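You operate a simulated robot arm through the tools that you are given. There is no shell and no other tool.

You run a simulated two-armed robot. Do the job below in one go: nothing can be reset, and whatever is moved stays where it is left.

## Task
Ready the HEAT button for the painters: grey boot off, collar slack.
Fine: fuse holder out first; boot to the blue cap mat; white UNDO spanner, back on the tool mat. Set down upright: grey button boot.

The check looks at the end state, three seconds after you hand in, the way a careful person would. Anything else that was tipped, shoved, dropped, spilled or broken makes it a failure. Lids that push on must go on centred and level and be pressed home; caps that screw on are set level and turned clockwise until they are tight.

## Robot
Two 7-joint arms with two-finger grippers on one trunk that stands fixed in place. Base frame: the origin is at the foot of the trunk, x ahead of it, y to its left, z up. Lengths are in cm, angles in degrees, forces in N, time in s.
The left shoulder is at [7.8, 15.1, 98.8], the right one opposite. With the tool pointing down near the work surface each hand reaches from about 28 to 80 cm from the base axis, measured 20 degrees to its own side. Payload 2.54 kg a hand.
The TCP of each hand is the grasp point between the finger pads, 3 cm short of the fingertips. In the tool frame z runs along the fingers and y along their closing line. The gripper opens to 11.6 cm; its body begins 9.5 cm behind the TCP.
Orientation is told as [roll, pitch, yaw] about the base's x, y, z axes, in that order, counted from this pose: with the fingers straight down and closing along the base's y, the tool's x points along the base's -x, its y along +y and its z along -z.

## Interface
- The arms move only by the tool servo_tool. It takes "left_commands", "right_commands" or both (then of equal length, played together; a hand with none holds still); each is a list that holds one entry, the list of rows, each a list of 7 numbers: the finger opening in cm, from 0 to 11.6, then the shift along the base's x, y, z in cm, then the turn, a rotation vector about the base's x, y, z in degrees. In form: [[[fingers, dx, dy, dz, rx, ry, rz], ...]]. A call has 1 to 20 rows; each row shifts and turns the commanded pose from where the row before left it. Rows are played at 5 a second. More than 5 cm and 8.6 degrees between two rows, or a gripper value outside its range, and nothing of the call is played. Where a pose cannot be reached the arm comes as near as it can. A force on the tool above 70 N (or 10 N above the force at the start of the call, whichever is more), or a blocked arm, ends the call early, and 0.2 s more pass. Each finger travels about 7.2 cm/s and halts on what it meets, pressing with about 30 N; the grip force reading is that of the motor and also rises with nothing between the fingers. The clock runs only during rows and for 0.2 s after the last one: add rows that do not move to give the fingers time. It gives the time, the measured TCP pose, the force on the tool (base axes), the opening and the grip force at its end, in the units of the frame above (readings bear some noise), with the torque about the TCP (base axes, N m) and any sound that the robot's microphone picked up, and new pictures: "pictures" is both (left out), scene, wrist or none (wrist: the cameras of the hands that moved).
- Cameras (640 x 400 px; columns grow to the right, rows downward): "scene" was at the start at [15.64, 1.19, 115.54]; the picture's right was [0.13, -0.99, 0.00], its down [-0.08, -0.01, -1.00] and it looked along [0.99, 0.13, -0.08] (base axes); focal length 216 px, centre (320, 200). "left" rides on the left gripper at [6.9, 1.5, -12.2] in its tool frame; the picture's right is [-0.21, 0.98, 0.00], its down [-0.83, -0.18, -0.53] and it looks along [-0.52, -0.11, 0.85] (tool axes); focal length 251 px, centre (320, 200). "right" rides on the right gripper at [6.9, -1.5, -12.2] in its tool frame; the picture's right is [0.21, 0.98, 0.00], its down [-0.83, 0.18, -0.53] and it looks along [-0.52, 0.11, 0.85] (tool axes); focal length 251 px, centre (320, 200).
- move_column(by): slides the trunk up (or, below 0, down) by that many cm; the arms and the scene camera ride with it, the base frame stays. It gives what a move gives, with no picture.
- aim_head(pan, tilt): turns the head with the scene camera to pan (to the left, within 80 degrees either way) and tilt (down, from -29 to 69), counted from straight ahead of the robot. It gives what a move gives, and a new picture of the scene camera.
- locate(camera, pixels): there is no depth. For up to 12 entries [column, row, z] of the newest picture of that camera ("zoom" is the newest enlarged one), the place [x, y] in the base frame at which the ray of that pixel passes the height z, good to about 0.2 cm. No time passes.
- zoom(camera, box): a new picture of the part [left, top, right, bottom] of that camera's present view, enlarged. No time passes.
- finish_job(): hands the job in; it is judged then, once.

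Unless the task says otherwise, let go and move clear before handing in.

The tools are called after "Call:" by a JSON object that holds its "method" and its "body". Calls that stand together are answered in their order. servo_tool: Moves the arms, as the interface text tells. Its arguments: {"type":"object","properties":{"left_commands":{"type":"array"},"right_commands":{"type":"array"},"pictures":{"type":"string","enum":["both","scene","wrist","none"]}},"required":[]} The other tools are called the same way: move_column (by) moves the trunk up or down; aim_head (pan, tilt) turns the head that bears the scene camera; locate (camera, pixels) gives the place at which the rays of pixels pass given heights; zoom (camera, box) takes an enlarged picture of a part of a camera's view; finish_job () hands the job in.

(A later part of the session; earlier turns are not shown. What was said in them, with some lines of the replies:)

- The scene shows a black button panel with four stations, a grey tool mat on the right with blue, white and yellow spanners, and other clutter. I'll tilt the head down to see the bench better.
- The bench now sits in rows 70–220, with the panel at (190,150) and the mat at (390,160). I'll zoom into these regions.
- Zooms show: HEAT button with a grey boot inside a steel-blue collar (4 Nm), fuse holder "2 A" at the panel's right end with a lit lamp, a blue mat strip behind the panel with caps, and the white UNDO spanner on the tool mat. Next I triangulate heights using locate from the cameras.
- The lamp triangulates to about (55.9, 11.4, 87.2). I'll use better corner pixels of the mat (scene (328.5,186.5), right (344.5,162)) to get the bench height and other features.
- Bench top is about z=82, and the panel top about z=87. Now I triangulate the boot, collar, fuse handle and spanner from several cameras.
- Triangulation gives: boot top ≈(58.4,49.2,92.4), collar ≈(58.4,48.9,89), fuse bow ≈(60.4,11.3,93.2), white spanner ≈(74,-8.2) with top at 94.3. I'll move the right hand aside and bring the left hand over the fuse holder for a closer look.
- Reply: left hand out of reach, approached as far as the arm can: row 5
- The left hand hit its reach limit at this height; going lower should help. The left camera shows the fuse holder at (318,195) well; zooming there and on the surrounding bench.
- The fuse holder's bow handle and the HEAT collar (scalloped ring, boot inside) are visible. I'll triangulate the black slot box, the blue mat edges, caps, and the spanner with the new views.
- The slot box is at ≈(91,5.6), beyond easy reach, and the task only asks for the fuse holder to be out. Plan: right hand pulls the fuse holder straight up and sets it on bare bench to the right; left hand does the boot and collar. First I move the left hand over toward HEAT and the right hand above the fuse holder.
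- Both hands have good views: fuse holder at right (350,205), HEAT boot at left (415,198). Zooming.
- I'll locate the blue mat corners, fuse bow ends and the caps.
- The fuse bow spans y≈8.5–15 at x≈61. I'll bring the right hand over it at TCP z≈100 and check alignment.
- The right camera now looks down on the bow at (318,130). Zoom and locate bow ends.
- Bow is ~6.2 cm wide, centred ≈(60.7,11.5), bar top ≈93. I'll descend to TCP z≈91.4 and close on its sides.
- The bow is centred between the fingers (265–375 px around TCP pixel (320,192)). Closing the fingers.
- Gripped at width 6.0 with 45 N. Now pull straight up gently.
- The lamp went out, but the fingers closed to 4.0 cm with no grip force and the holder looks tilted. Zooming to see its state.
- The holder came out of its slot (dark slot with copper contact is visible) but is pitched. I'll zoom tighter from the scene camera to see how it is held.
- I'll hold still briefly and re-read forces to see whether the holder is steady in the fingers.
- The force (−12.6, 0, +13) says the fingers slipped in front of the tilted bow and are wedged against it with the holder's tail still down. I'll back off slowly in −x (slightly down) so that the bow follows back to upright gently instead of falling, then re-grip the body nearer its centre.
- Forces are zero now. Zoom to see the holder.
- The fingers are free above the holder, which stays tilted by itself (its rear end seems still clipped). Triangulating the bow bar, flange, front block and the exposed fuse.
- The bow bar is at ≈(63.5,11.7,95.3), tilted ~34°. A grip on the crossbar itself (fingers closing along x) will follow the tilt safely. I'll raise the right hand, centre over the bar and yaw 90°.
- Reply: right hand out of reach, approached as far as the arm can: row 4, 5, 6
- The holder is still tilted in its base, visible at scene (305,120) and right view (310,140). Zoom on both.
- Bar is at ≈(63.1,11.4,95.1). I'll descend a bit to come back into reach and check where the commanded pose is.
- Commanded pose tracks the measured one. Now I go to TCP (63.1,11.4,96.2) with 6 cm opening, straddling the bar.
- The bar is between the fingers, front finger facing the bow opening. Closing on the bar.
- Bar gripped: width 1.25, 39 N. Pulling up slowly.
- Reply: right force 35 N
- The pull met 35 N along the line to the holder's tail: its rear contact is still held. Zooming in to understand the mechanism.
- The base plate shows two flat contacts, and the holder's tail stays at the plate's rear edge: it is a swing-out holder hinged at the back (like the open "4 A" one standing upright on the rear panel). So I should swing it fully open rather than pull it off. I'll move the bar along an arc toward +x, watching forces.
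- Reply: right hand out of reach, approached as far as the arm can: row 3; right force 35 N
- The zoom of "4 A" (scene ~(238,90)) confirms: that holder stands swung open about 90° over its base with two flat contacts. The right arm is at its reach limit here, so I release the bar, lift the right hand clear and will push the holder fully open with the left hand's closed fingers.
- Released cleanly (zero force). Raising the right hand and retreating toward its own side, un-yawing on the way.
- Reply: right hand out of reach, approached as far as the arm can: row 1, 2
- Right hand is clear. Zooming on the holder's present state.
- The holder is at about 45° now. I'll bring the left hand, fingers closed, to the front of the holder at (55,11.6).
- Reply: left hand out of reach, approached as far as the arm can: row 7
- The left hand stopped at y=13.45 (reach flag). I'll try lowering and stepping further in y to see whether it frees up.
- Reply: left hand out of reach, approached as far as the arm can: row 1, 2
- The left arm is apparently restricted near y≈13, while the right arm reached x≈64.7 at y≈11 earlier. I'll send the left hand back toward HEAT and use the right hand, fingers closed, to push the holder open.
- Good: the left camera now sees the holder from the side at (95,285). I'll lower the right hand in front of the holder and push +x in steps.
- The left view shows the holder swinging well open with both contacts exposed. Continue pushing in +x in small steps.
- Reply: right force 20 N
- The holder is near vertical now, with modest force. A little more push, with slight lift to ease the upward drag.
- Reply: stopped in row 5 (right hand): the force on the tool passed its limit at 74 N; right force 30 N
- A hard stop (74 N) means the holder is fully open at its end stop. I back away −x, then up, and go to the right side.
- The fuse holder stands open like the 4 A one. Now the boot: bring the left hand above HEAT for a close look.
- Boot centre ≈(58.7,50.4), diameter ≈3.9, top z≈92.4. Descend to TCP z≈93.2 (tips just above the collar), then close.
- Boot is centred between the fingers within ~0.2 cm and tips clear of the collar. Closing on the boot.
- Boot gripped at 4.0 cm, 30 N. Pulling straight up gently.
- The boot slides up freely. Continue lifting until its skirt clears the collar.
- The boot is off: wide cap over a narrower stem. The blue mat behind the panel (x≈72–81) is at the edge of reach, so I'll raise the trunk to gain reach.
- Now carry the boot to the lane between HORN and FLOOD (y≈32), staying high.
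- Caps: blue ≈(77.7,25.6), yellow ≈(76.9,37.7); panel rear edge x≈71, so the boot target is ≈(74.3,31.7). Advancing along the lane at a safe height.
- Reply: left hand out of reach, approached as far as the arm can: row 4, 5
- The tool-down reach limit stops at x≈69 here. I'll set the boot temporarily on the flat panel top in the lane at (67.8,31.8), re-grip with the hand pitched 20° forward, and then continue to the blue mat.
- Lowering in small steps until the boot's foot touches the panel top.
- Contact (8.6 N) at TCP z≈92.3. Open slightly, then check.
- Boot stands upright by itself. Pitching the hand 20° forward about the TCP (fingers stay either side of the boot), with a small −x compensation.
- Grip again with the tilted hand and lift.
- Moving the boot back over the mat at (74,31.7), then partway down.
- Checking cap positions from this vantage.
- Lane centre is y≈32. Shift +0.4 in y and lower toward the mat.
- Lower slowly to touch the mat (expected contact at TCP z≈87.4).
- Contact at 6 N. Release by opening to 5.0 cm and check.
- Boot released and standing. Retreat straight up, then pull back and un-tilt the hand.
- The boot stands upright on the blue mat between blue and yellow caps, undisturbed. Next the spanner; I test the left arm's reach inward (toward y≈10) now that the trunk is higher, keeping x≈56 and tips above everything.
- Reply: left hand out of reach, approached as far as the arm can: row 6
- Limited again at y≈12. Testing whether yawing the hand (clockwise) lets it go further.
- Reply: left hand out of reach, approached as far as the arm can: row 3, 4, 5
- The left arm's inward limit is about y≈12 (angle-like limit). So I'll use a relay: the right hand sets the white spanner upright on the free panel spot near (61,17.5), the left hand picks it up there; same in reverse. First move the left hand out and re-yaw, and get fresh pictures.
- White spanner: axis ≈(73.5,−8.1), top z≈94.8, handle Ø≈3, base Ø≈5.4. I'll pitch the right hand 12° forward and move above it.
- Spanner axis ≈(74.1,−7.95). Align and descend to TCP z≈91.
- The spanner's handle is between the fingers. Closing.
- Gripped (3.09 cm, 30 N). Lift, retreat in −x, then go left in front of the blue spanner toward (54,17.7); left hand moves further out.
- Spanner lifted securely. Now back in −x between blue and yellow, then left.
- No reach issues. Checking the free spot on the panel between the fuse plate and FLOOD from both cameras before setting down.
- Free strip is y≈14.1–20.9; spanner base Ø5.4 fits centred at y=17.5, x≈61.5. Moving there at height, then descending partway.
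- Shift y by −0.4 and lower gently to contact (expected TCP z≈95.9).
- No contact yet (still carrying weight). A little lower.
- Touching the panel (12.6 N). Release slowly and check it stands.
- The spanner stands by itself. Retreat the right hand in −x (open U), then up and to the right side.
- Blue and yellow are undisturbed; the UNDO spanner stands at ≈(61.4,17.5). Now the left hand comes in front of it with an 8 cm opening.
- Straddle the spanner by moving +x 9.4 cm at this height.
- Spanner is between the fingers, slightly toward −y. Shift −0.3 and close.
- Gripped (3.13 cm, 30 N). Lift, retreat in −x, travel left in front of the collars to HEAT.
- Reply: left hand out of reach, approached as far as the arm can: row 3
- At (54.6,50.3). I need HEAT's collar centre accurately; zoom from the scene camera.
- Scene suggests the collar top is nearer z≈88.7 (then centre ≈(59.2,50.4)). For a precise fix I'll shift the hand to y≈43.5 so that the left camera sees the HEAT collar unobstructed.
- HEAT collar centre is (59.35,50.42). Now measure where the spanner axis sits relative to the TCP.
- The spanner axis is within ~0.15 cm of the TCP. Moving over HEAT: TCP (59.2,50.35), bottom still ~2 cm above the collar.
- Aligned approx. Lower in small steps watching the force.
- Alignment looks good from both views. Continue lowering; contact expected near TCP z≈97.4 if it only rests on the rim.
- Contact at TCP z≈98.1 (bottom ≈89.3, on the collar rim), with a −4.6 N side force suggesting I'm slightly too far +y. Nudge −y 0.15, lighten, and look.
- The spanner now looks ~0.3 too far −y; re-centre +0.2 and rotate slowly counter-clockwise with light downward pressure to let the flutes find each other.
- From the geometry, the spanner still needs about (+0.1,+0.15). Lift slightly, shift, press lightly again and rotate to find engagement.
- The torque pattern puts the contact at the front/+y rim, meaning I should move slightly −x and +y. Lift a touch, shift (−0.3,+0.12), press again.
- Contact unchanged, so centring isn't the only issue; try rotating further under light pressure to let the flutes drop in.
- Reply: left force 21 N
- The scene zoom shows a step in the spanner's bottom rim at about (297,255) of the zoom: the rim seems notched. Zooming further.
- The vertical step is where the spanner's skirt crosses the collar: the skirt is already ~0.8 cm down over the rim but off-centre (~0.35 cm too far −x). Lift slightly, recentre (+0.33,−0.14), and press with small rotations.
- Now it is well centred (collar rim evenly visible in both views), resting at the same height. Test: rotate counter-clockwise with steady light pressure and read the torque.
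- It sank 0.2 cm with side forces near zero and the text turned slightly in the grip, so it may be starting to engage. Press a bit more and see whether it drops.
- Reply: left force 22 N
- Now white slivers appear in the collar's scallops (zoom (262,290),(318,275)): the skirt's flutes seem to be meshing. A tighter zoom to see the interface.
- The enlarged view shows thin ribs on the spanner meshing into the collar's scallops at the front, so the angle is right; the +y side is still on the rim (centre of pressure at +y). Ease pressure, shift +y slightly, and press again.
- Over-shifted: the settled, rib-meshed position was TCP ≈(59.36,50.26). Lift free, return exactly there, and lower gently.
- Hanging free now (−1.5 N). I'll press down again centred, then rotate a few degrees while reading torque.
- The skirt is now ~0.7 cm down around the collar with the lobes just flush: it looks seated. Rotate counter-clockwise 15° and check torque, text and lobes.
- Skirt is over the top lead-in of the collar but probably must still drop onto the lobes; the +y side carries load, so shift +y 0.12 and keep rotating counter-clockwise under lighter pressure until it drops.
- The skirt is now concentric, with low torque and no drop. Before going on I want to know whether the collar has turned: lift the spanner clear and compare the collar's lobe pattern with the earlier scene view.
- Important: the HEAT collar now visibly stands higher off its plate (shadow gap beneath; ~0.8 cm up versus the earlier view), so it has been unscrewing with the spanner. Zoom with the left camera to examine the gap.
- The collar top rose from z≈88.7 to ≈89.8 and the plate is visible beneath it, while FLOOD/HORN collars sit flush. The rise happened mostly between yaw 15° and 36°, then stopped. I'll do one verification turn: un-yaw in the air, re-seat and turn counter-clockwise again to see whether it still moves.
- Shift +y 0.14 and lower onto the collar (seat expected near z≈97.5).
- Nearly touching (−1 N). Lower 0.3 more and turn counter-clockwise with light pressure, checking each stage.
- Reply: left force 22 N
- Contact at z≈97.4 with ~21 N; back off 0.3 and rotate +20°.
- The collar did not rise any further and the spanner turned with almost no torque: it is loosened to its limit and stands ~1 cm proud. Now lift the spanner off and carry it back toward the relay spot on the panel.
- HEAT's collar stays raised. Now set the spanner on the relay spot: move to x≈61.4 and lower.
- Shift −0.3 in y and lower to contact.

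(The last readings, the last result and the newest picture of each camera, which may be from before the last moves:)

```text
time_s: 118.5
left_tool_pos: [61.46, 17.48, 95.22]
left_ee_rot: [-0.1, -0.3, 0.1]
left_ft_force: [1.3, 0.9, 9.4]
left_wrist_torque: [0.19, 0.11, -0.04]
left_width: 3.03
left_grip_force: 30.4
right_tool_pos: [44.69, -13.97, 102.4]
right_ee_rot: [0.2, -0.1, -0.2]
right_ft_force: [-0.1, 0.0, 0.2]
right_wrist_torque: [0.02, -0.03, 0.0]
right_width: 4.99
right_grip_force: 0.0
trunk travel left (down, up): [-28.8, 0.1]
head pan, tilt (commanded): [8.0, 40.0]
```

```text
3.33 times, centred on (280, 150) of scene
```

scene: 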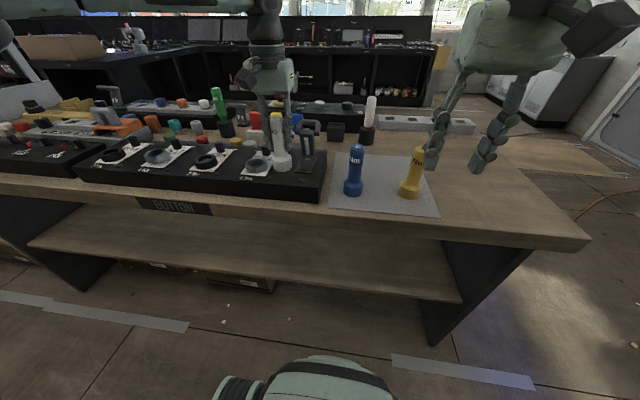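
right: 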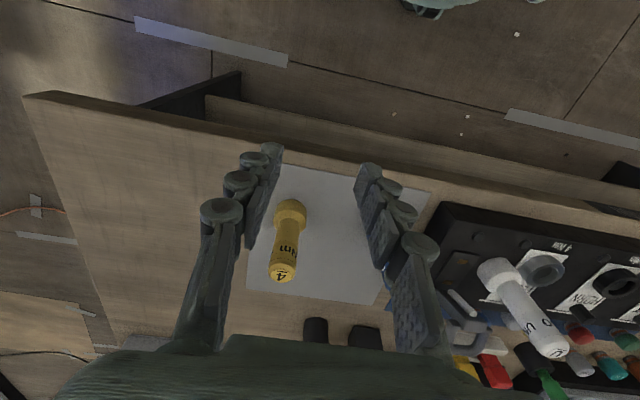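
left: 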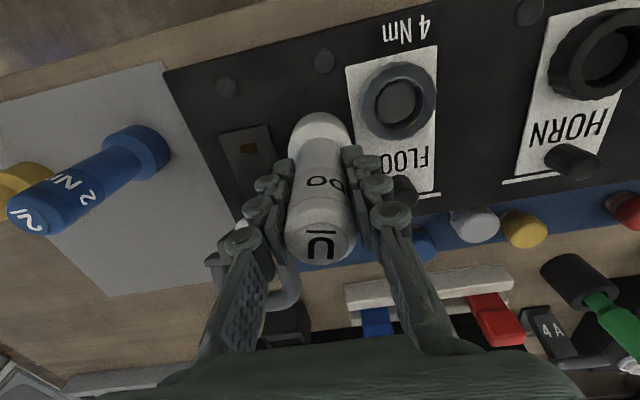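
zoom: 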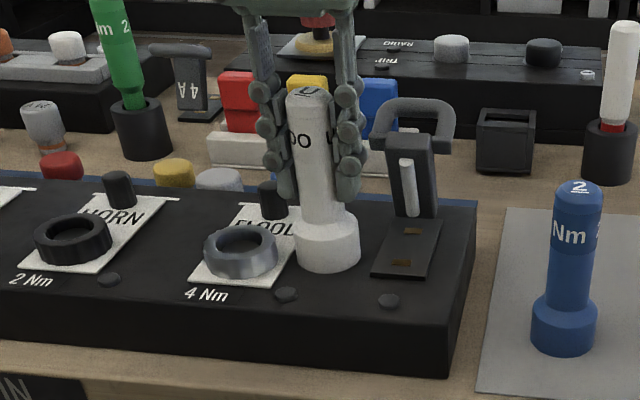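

Standing on the panel (9.4 N). Release and retreat in −x, then left out to y≈40.

Call:
{"method": "servo_tool", "body": {"left_commands": [[[3.4, 0, 0, 0.1, 0, 0, 0], [4.5, 0, 0, 0.1, 0, 0, 0], [5.5, 0, 0, 0, 0, 0, 0], [5.5, -2, 0, 0.3, 0, 0, 0], [5.5, -2.5, 0, 0.5, 0, 0, 0], [5.5, -2.5, 0, 1, 0, 0, 0], [5.5, -1, 3, 1, 0, 0, 0], [5.5, 0, 4, 1, 0, 0, 0], [5.5, 0, 4, 0, 0, 0, 0], [5.5, 0, 4, 0, 0, 0, 0], [5.5, 0, 4, 0, 0, 0, 0], [5.5, 0, 4, 0, 0, 0, 0], [5.5, 0, 4, 0, 0, 0, 0], [5.5, 0, 0, 0, 0, 0, 0]]], "pictures": "both"}}

Call:
{"method": "zoom", "body": {"camera": "left", "box": [260, 60, 500, 240]}}

Call:
{"method": "zoom", "body": {"camera": "scene", "box": [130, 100, 340, 210]}}

```text
time_s: 121.5
left_tool_pos: [53.44, 44.61, 99.24]
left_ee_rot: [0.0, -0.1, 0.0]
left_ft_force: [0.2, 0.5, 0.1]
left_wrist_torque: [-0.04, 0.0, 0.01]
left_width: 5.51
left_grip_force: 0.0
right_tool_pos: [44.83, -14.05, 102.31]
right_ee_rot: [0.2, -0.2, -0.1]
right_ft_force: [0.1, -0.6, 0.7]
right_wrist_torque: [0.0, 0.01, -0.03]
right_width: 5.0
right_grip_force: 0.1
trunk travel left (down, up): [-28.8, 0.1]
head pan, tilt (commanded): [8.0, 40.0]
```

scene: 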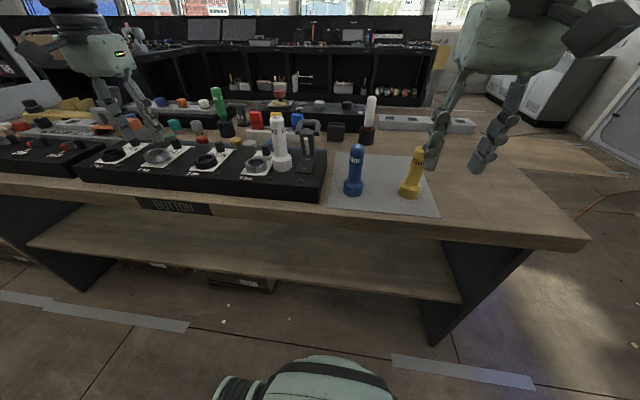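
left: 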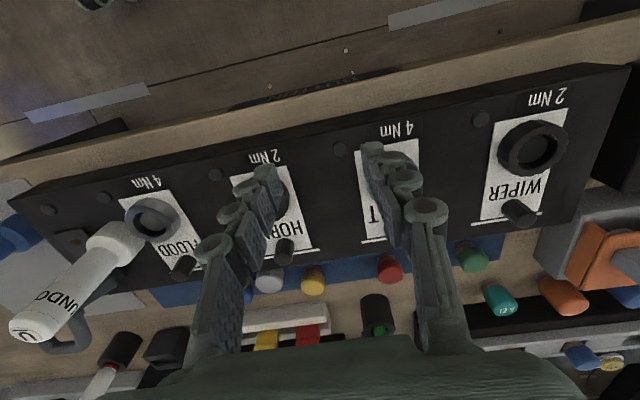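

```text
2.22 times, centred on (380, 150) of left
```

zoom: 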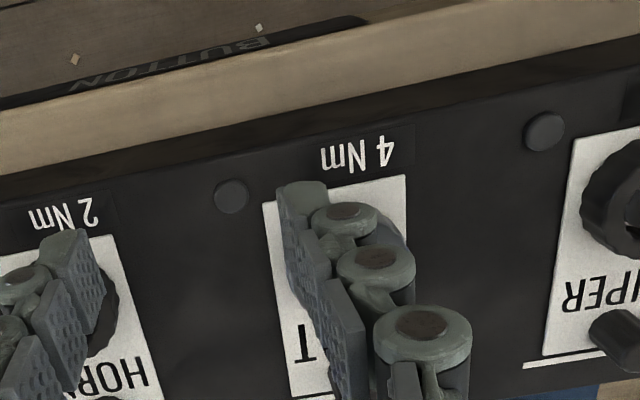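

```text
3.05 times, centred on (235, 155) of scene
```

zoom: 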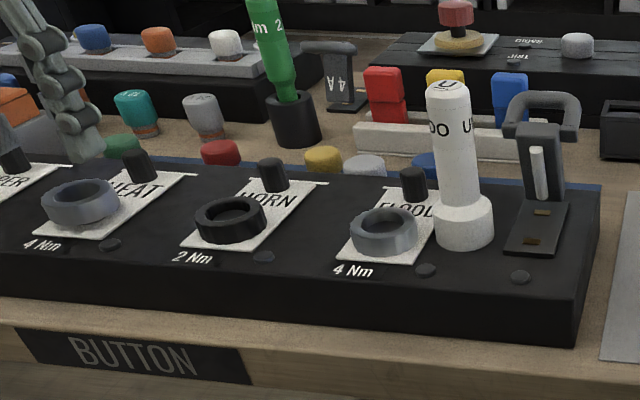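

HEAT's collar stays clearly raised compared with HORN/FLOOD. Now the right hand fetches the spanner: pitch 12° forward and approach from the front.

Call:
{"method": "servo_tool", "body": {"right_commands": [[[8, 1.5, 3, 0, 0, -6, 0], [8, 1.5, 3, 0, 0, -6, 0], [8, 0.8, 4.2, -0.9, 0, 0, 0], [8, 0.8, 4.2, -0.9, 0, 0, 0], [8, 0.8, 4.2, -1, 0, 0, 0], [8, 0.8, 4.2, -1, 0, 0, 0], [8, 0.8, 4.3, -1, 0, 0, 0], [8, 0.8, 4.3, -1, 0, 0, 0], [8, 0, 0, 0, 0, 0, 0]]], "pictures": "both"}}

```text
time_s: 123.5
left_tool_pos: [53.42, 44.42, 99.09]
left_ee_rot: [0.1, 0.0, 0.0]
left_ft_force: [-0.5, 0.4, 0.7]
left_wrist_torque: [-0.02, 0.02, 0.03]
left_width: 5.49
left_grip_force: 0.1
right_tool_pos: [52.57, 17.58, 96.77]
right_ee_rot: [0.2, -12.1, -0.2]
right_ft_force: [0.1, -0.4, 0.6]
right_wrist_torque: [0.01, -0.02, 0.0]
right_width: 8.01
right_grip_force: 0.0
trunk travel left (down, up): [-28.8, 0.1]
head pan, tilt (commanded): [8.0, 40.0]
```

scene: 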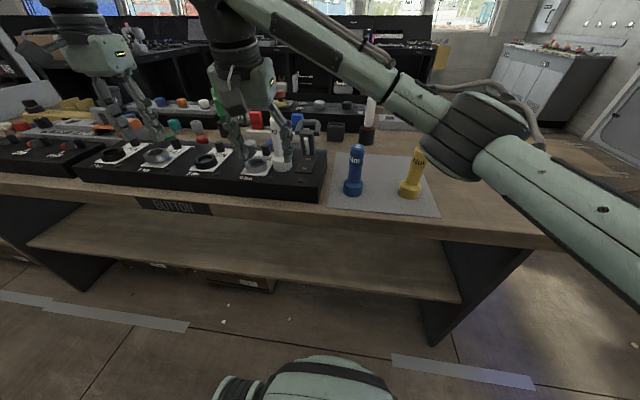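
right: 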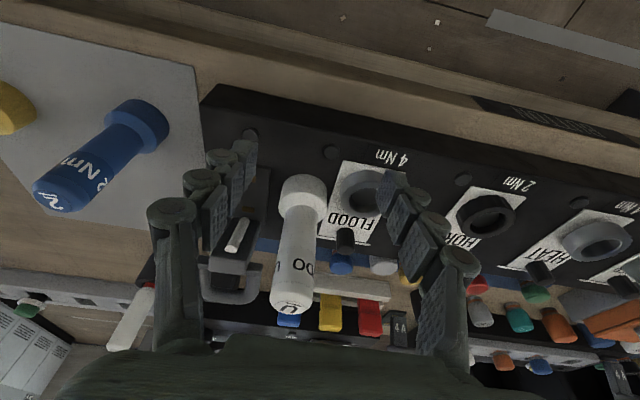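

Straddle the spanner: narrow to 6 cm and move +x 8.8.

Call:
{"method": "servo_tool", "body": {"right_commands": [[[6, 1.0, -0.1, -0.4, 0, 0, 0], [6, 2.5, 0, -0.3, 0, 0, 0], [6, 2.5, 0, 0, 0, 0, 0], [6, 2.0, 0, 0, 0, 0, 0], [6, 0.9, 0, 0, 0, 0, 0], [6, 0, 0, 0, 0, 0, 0]]], "pictures": "both"}}

Call:
{"method": "zoom", "body": {"camera": "right", "box": [220, 60, 420, 260]}}

Call:
{"method": "zoom", "body": {"camera": "scene", "box": [220, 90, 340, 210]}}

```text
time_s: 124.9
left_tool_pos: [53.54, 44.52, 99.06]
left_ee_rot: [0.0, 0.0, 0.1]
left_ft_force: [-0.6, 0.4, 0.1]
left_wrist_torque: [0.01, 0.04, 0.0]
left_width: 5.5
left_grip_force: 0.0
right_tool_pos: [61.55, 17.36, 95.85]
right_ee_rot: [0.3, -12.1, -0.1]
right_ft_force: [0.1, 0.2, -0.5]
right_wrist_torque: [0.03, -0.01, 0.01]
right_width: 6.01
right_grip_force: 0.0
trunk travel left (down, up): [-28.8, 0.1]
head pan, tilt (commanded): [8.0, 40.0]
```

scene: 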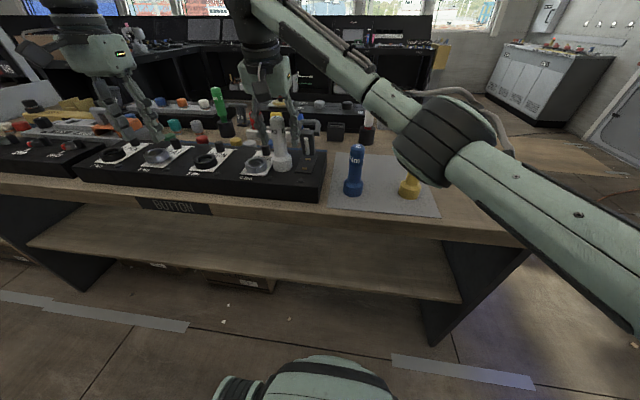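
right: 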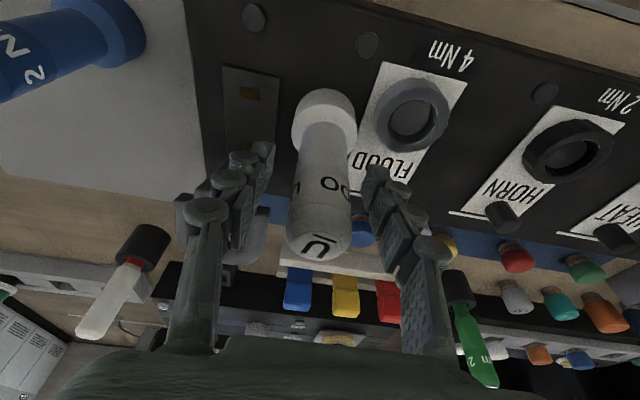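

```text
2.00 times, centred on (320, 160) of right
```

zoom: 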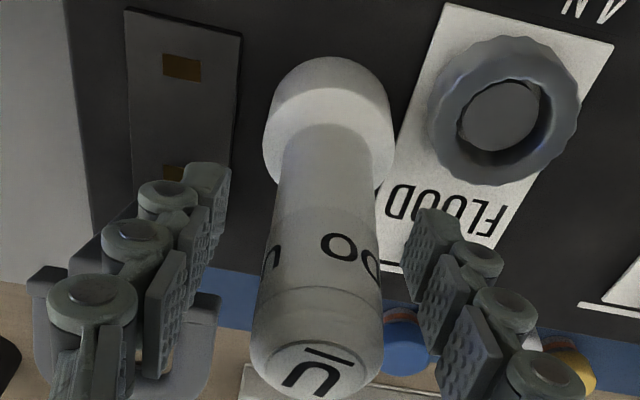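

```text
3.33 times, centred on (280, 150) of scene
```

zoom: 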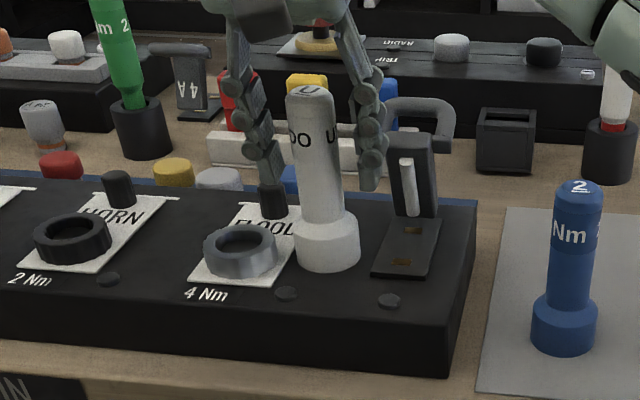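

Spanner is centred between the right fingers. Close, then lift slightly.

Call:
{"method": "servo_tool", "body": {"right_commands": [[[4.5, 0, 0, 0, 0, 0, 0], [2, 0, 0, 0, 0, 0, 0], [2, 0, 0, 0, 0, 0, 0], [2, 0, 0, 0, 0, 0, 0], [2, 0, 0, 1, 0, 0, 0], [2, 0, 0, 1.5, 0, 0, 0], [2, 0, 0, 0, 0, 0, 0]]], "pictures": "both"}}

Call:
{"method": "zoom", "body": {"camera": "scene", "box": [220, 90, 340, 210]}}

```text
time_s: 126.5
left_tool_pos: [53.43, 44.29, 99.3]
left_ee_rot: [0.1, 0.0, 0.1]
left_ft_force: [0.1, -0.4, 0.0]
left_wrist_torque: [-0.03, 0.01, -0.02]
left_width: 5.51
left_grip_force: 0.0
right_tool_pos: [61.48, 17.36, 98.4]
right_ee_rot: [0.2, -12.1, -0.3]
right_ft_force: [0.5, -0.2, -1.5]
right_wrist_torque: [0.02, 0.01, 0.01]
right_width: 3.02
right_grip_force: 29.7
trunk travel left (down, up): [-28.8, 0.1]
head pan, tilt (commanded): [8.0, 40.0]
```

scene: 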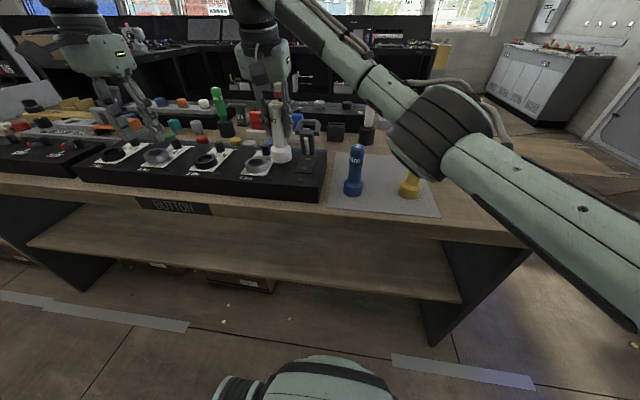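
right: 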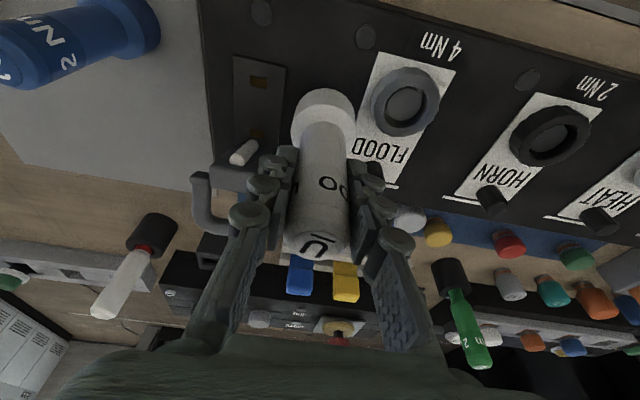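

```text
3.33 times, centred on (280, 150) of scene
```

zoom: 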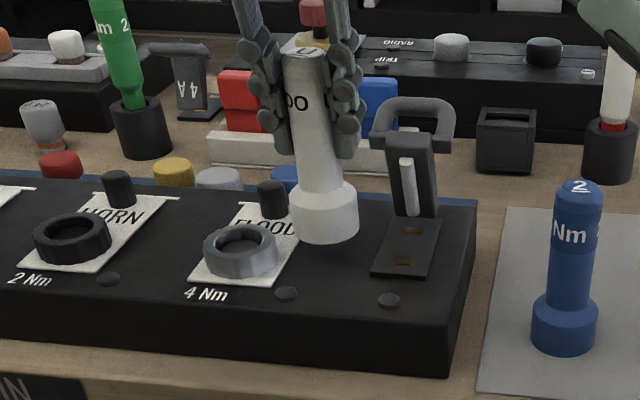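

Held well. Carry it back along the reverse path: −x and up, then right, then forward over the mat.

Call:
{"method": "servo_tool", "body": {"right_commands": [[[2, -2.6, 0, 2, 0, 0, 0], [2, -2.6, 0, 2.2, 0, 0, 0], [2, -2.6, 0, 2.3, 0, 0, 0], [2, 0, -4.2, 0, 0, 0, 0], [2, 0, -4.2, 0, 0, 0, 0], [2, 0, -4.2, 0, 0, 0, 0], [2, 0, -4.2, 0, 0, 0, 0], [2, 0, -4.2, 0, 0, 0, 0], [2, 0, -4.3, 0, 0, 0, 0], [2, 3.4, 0, -0.5, 0, 0, 0], [2, 3.4, 0, -0.6, 0, 0, 0], [2, 3.4, 0, -0.6, 0, 0, 0], [2, 3.4, 0, -0.6, 0, 0, 0], [2, 3.4, 0, -0.7, 0, 0, 0], [2, 2.8, 0, -0.7, 0, 0, 0], [2, 0, 0, 0, 0, 0, 0]]], "pictures": "both"}}

Call:
{"method": "zoom", "body": {"camera": "scene", "box": [320, 80, 450, 220]}}

```text
time_s: 129.9
left_tool_pos: [53.5, 44.52, 99.18]
left_ee_rot: [0.0, 0.0, 0.0]
left_ft_force: [-0.3, -0.7, 1.3]
left_wrist_torque: [0.02, -0.01, 0.0]
left_width: 5.47
left_grip_force: 0.1
right_tool_pos: [73.48, -8.01, 101.49]
right_ee_rot: [0.2, -12.1, -0.2]
right_ft_force: [-0.4, 0.3, -1.5]
right_wrist_torque: [0.03, 0.04, 0.03]
right_width: 3.01
right_grip_force: 29.9
trunk travel left (down, up): [-28.8, 0.1]
head pan, tilt (commanded): [8.0, 40.0]
```

scene: 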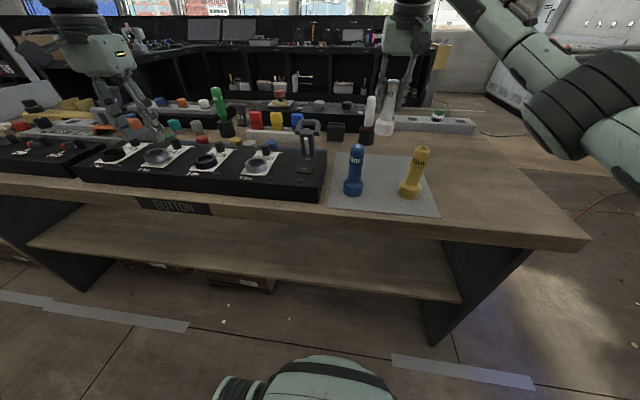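
right: 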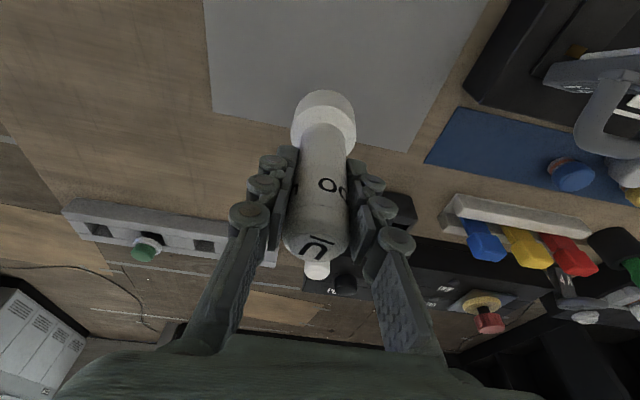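

```text
2.86 times, centred on (385, 150) of scene
```

zoom: 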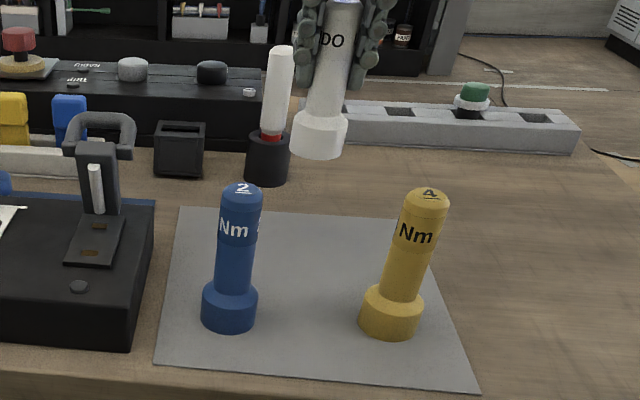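

Over the mat. Lower to just above, then slow.

Call:
{"method": "servo_tool", "body": {"right_commands": [[[2, 0, 0, -2.5, 0, 0, 0], [2, 0, 0, -2.5, 0, 0, 0], [2, 0, 0, -2.5, 0, 0, 0], [2, 0, 0, -1.5, 0, 0, 0], [2, 0, 0, 0, 0, 0, 0]]], "pictures": "both"}}

Call:
{"method": "zoom", "body": {"camera": "scene", "box": [320, 80, 450, 220]}}

```text
time_s: 131.1
left_tool_pos: [53.48, 44.35, 99.14]
left_ee_rot: [0.0, 0.1, 0.0]
left_ft_force: [-0.2, 0.9, 0.7]
left_wrist_torque: [0.01, 0.0, -0.01]
left_width: 5.5
left_grip_force: 0.1
right_tool_pos: [73.5, -7.82, 92.33]
right_ee_rot: [0.2, -12.1, -0.2]
right_ft_force: [0.4, -1.0, -3.9]
right_wrist_torque: [0.02, 0.01, 0.01]
right_width: 3.01
right_grip_force: 30.1
trunk travel left (down, up): [-28.8, 0.1]
head pan, tilt (commanded): [8.0, 40.0]
```

scene: 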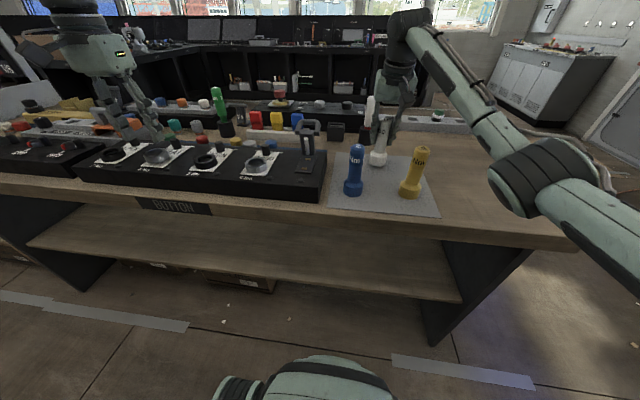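
right: 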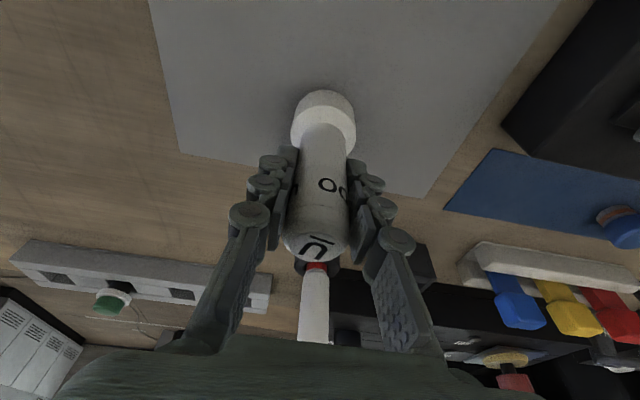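

```text
2.86 times, centred on (385, 150) of scene
```

zoom: 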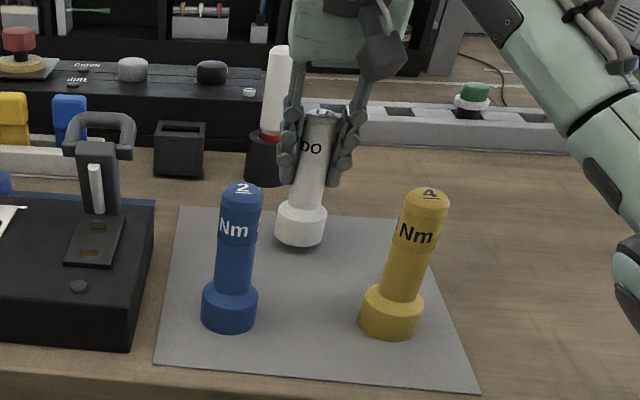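

Call:
{"method": "servo_tool", "body": {"right_commands": [[[2, 0, 0, -0.5, 0, 0, 0], [2, 0, 0, -0.4, 0, 0, 0], [2, 0, 0, -0.2, 0, 0, 0], [2, 0, 0, 0, 0, 0, 0]]], "pictures": "none"}}

```text
time_s: 132.1
left_tool_pos: [53.4, 44.42, 99.14]
left_ee_rot: [0.0, 0.0, 0.0]
left_ft_force: [-0.1, 1.1, 0.3]
left_wrist_torque: [-0.03, 0.04, 0.03]
left_width: 5.5
left_grip_force: 0.1
right_tool_pos: [73.61, -7.94, 91.05]
right_ee_rot: [0.3, -12.1, -0.1]
right_ft_force: [-0.2, 0.1, -1.4]
right_wrist_torque: [0.02, 0.01, 0.01]
right_width: 2.99
right_grip_force: 29.6
trunk travel left (down, up): [-28.8, 0.1]
head pan, tilt (commanded): [8.0, 40.0]
```

Still free; a little further down until contact.

Call:
{"method": "servo_tool", "body": {"right_commands": [[[2, 0, 0, -0.2, 0, 0, 0], [2, 0, 0, -0.15, 0, 0, 0], [2, 0, 0, 0, 0, 0, 0]]], "pictures": "none"}}

```text
time_s: 132.9
left_tool_pos: [53.41, 44.41, 99.17]
left_ee_rot: [0.0, -0.1, 0.0]
left_ft_force: [-0.8, -0.4, 0.2]
left_wrist_torque: [-0.04, 0.0, 0.01]
left_width: 5.5
left_grip_force: 0.1
right_tool_pos: [73.45, -8.02, 91.1]
right_ee_rot: [0.2, -12.3, 0.0]
right_ft_force: [4.0, 0.1, 10.5]
right_wrist_torque: [-0.2, -0.07, 0.03]
right_width: 3.02
right_grip_force: 30.2
trunk travel left (down, up): [-28.8, 0.1]
head pan, tilt (commanded): [8.0, 40.0]
```

Contact made (10.5 N). Release gently and rise straight up.

Call:
{"method": "servo_tool", "body": {"right_commands": [[[3.3, 0, 0, 0.1, 0, 0, 0], [4.2, 0, 0, 0.1, 0, 0, 0], [6, 0, 0, 0, 0, 0, 0], [6.5, 0, 0, 0, 0, 0, 0], [6.5, 0, 0, 2, 0, 0, 0], [6.5, 0, 0, 2.5, 0, 0, 0], [6.5, 0, 0, 2.5, 0, 0, 0], [6.5, -1, 0, 2, 0, 0, 0], [6.5, 0, 0, 0, 0, 0, 0]]], "pictures": "both"}}

Call:
{"method": "zoom", "body": {"camera": "scene", "box": [320, 80, 450, 220]}}

```text
time_s: 134.9
left_tool_pos: [53.42, 44.53, 99.26]
left_ee_rot: [0.1, 0.0, 0.0]
left_ft_force: [0.9, 0.3, 0.2]
left_wrist_torque: [0.03, 0.03, 0.01]
left_width: 5.51
left_grip_force: 0.0
right_tool_pos: [72.35, -8.02, 99.94]
right_ee_rot: [0.1, -12.0, -0.2]
right_ft_force: [0.1, 0.8, -0.1]
right_wrist_torque: [0.01, 0.01, -0.02]
right_width: 6.53
right_grip_force: 0.1
trunk travel left (down, up): [-28.8, 0.1]
head pan, tilt (commanded): [8.0, 40.0]
```

scene: 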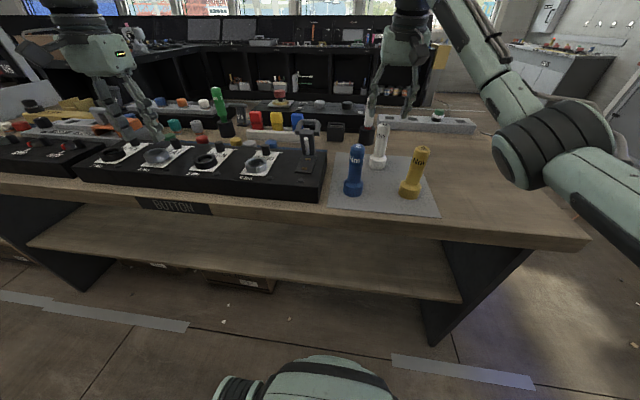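
right: 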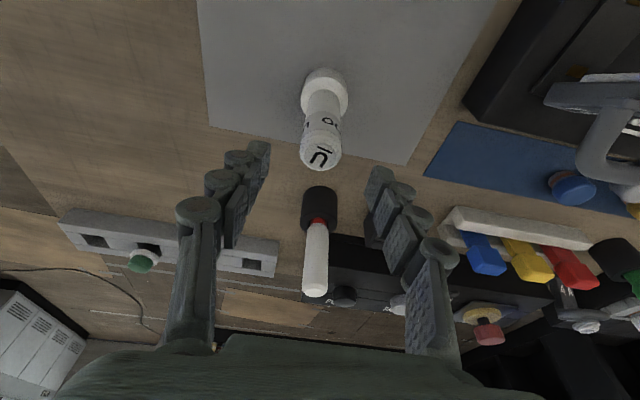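

```text
2.86 times, centred on (385, 150) of scene
```

zoom: 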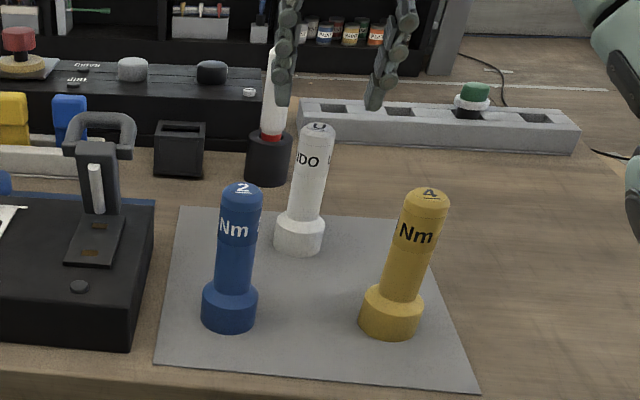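

The UNDO spanner stands on the tool mat again at its old place. Retreat both hands clear for a final inspection.

Call:
{"method": "servo_tool", "body": {"right_commands": [[[6.5, -3, 0, 1, 0, 0, 0], [6.5, -3.5, 0, 1, 0, 0, 0], [6.5, -3.5, 0, 1, 0, 6, 0], [6.5, -3.5, -0.5, 1, 0, 6, 0], [6.5, -4, -1.5, 0, 0, 0, 0], [6.5, -4, -2, 0, 0, 0, 0], [6.5, -4, -3, 0, 0, 0, 0], [6.5, -3, -3, 0, 0, 0, 0], [6.5, 0, 0, 0, 0, 0, 0]]], "left_commands": [[[6, -1, 0, 1, 0, 0, 0], [6, -2, 0, 1, 0, 0, 0], [6, -2, 1, 1, 0, 0, 0], [6, -2, 1, 1, 0, 0, 0], [6, -2, 1, 1, 0, 0, 0], [6, -2, 1, 0, 0, 0, 0], [6, 0, 0, 0, 0, 0, 0], [6, 0, 0, 0, 0, 0, 0], [6, 0, 0, 0, 0, 0, 0]]], "pictures": "both"}}

Call:
{"method": "zoom", "body": {"camera": "scene", "box": [80, 100, 340, 220]}}

Call:
{"method": "zoom", "body": {"camera": "scene", "box": [142, 146, 172, 166]}}

Call:
{"method": "zoom", "body": {"camera": "left", "box": [200, 140, 440, 290]}}

Call:
{"method": "zoom", "body": {"camera": "scene", "box": [320, 90, 450, 220]}}

```text
time_s: 136.9
left_tool_pos: [42.46, 48.37, 103.99]
left_ee_rot: [0.0, 0.0, 0.0]
left_ft_force: [0.4, -0.2, -0.6]
left_wrist_torque: [0.03, 0.04, 0.02]
left_width: 6.02
left_grip_force: 0.1
right_tool_pos: [43.99, -17.99, 103.87]
right_ee_rot: [0.1, -0.1, -0.2]
right_ft_force: [-0.5, 0.3, -0.2]
right_wrist_torque: [0.01, -0.02, -0.04]
right_width: 6.48
right_grip_force: 0.0
trunk travel left (down, up): [-28.8, 0.1]
head pan, tilt (commanded): [8.0, 40.0]
```

scene: 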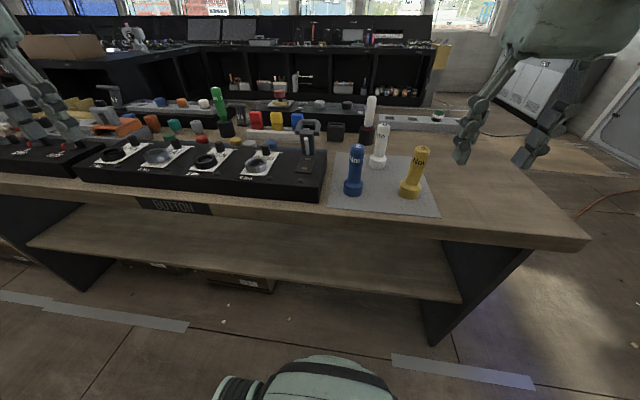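
right: 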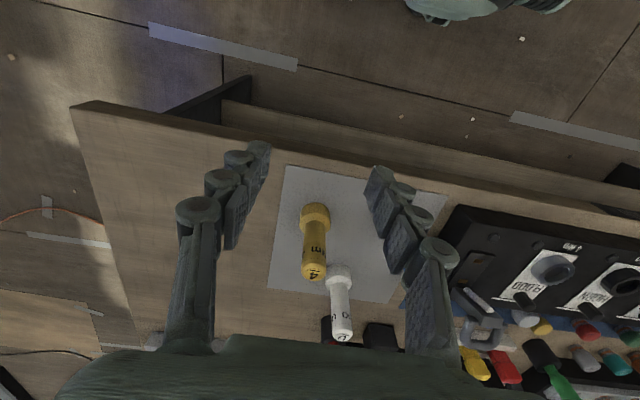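
left: 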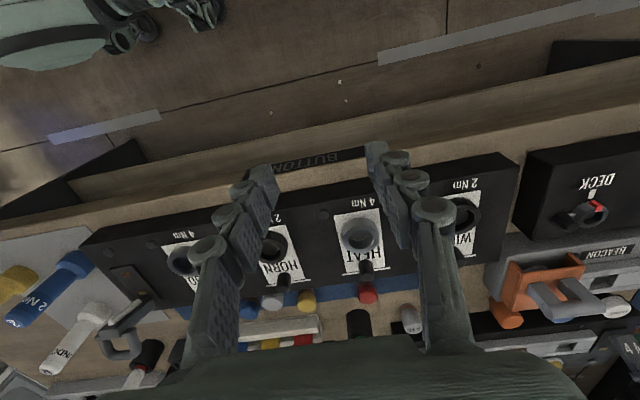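

```text
2.46 times, centred on (210, 160) of scene
```

zoom: 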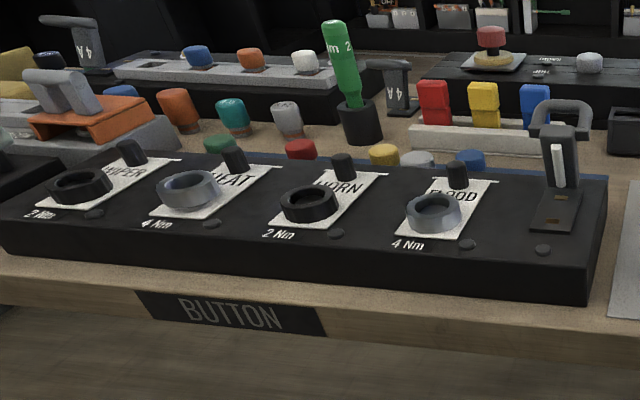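

```text
16.00 times, centred on (157, 156) of scene
```

zoom: 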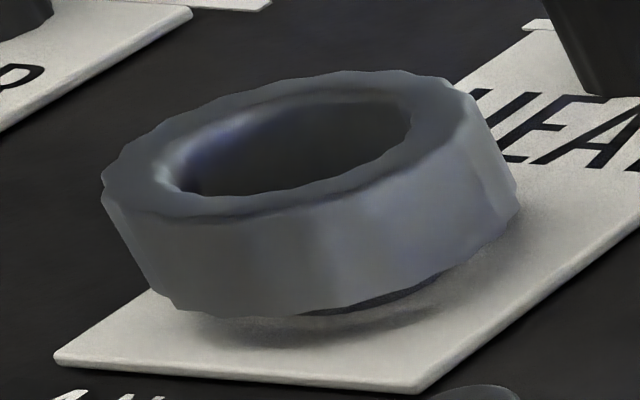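

```text
2.67 times, centred on (320, 215) of left
```

zoom: 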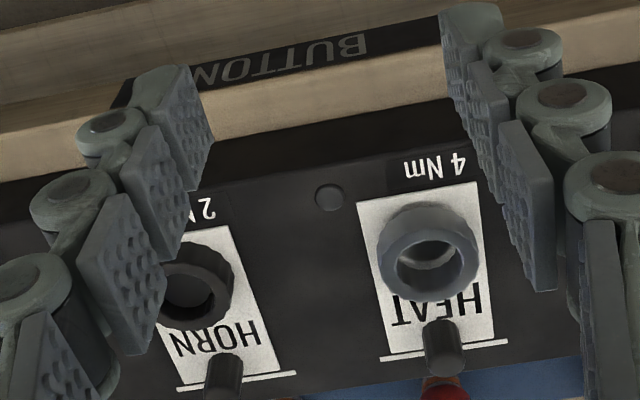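

```text
3.08 times, centred on (385, 155) of scene
```

zoom: 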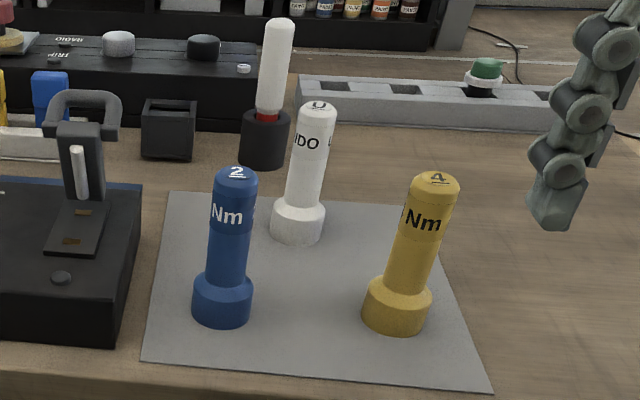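

Final inspection:
- **Fuse holder:** stands swung open and its lamp is off.
- **Boot:** upright on the blue mat between the blue and yellow caps.
- **HEAT collar:** stands about 1 cm proud of its plate and turned freely. The HORN and FLOOD collars still sit flush.
- **UNDO spanner:** upright on the tool mat, with blue and yellow untouched.
- **Hands:** both clear.

Handing in.

Call:
{"method": "finish_job", "body": {}}

```text
The job is handed in.
```

The HEAT button is ready for the painters: the grey boot is off and the collar is slack. I handed the job in, and the result of the check has not come back.

- **Fuse holder:** the 2 A holder is hinged at the back, so I swung it fully open to its stop instead of lifting it away. The panel lamp went out as soon as it opened.
- **Boot:** it stands upright on the blue cap mat, between the blue and yellow caps.
- **Collar:** I loosened it counter-clockwise with the white UNDO spanner. It now stands about 1 cm above its plate. A second turn met almost no resistance and did not raise it further.
- **Spanner:** UNDO is upright on the tool mat, back near its old place. The left arm could not reach the mat, so the spanner stood briefly on the panel top on the way there and back.

The last pictures show no other object tipped or moved. Both hands are clear. The trunk is still raised 6.3 cm from where it started.
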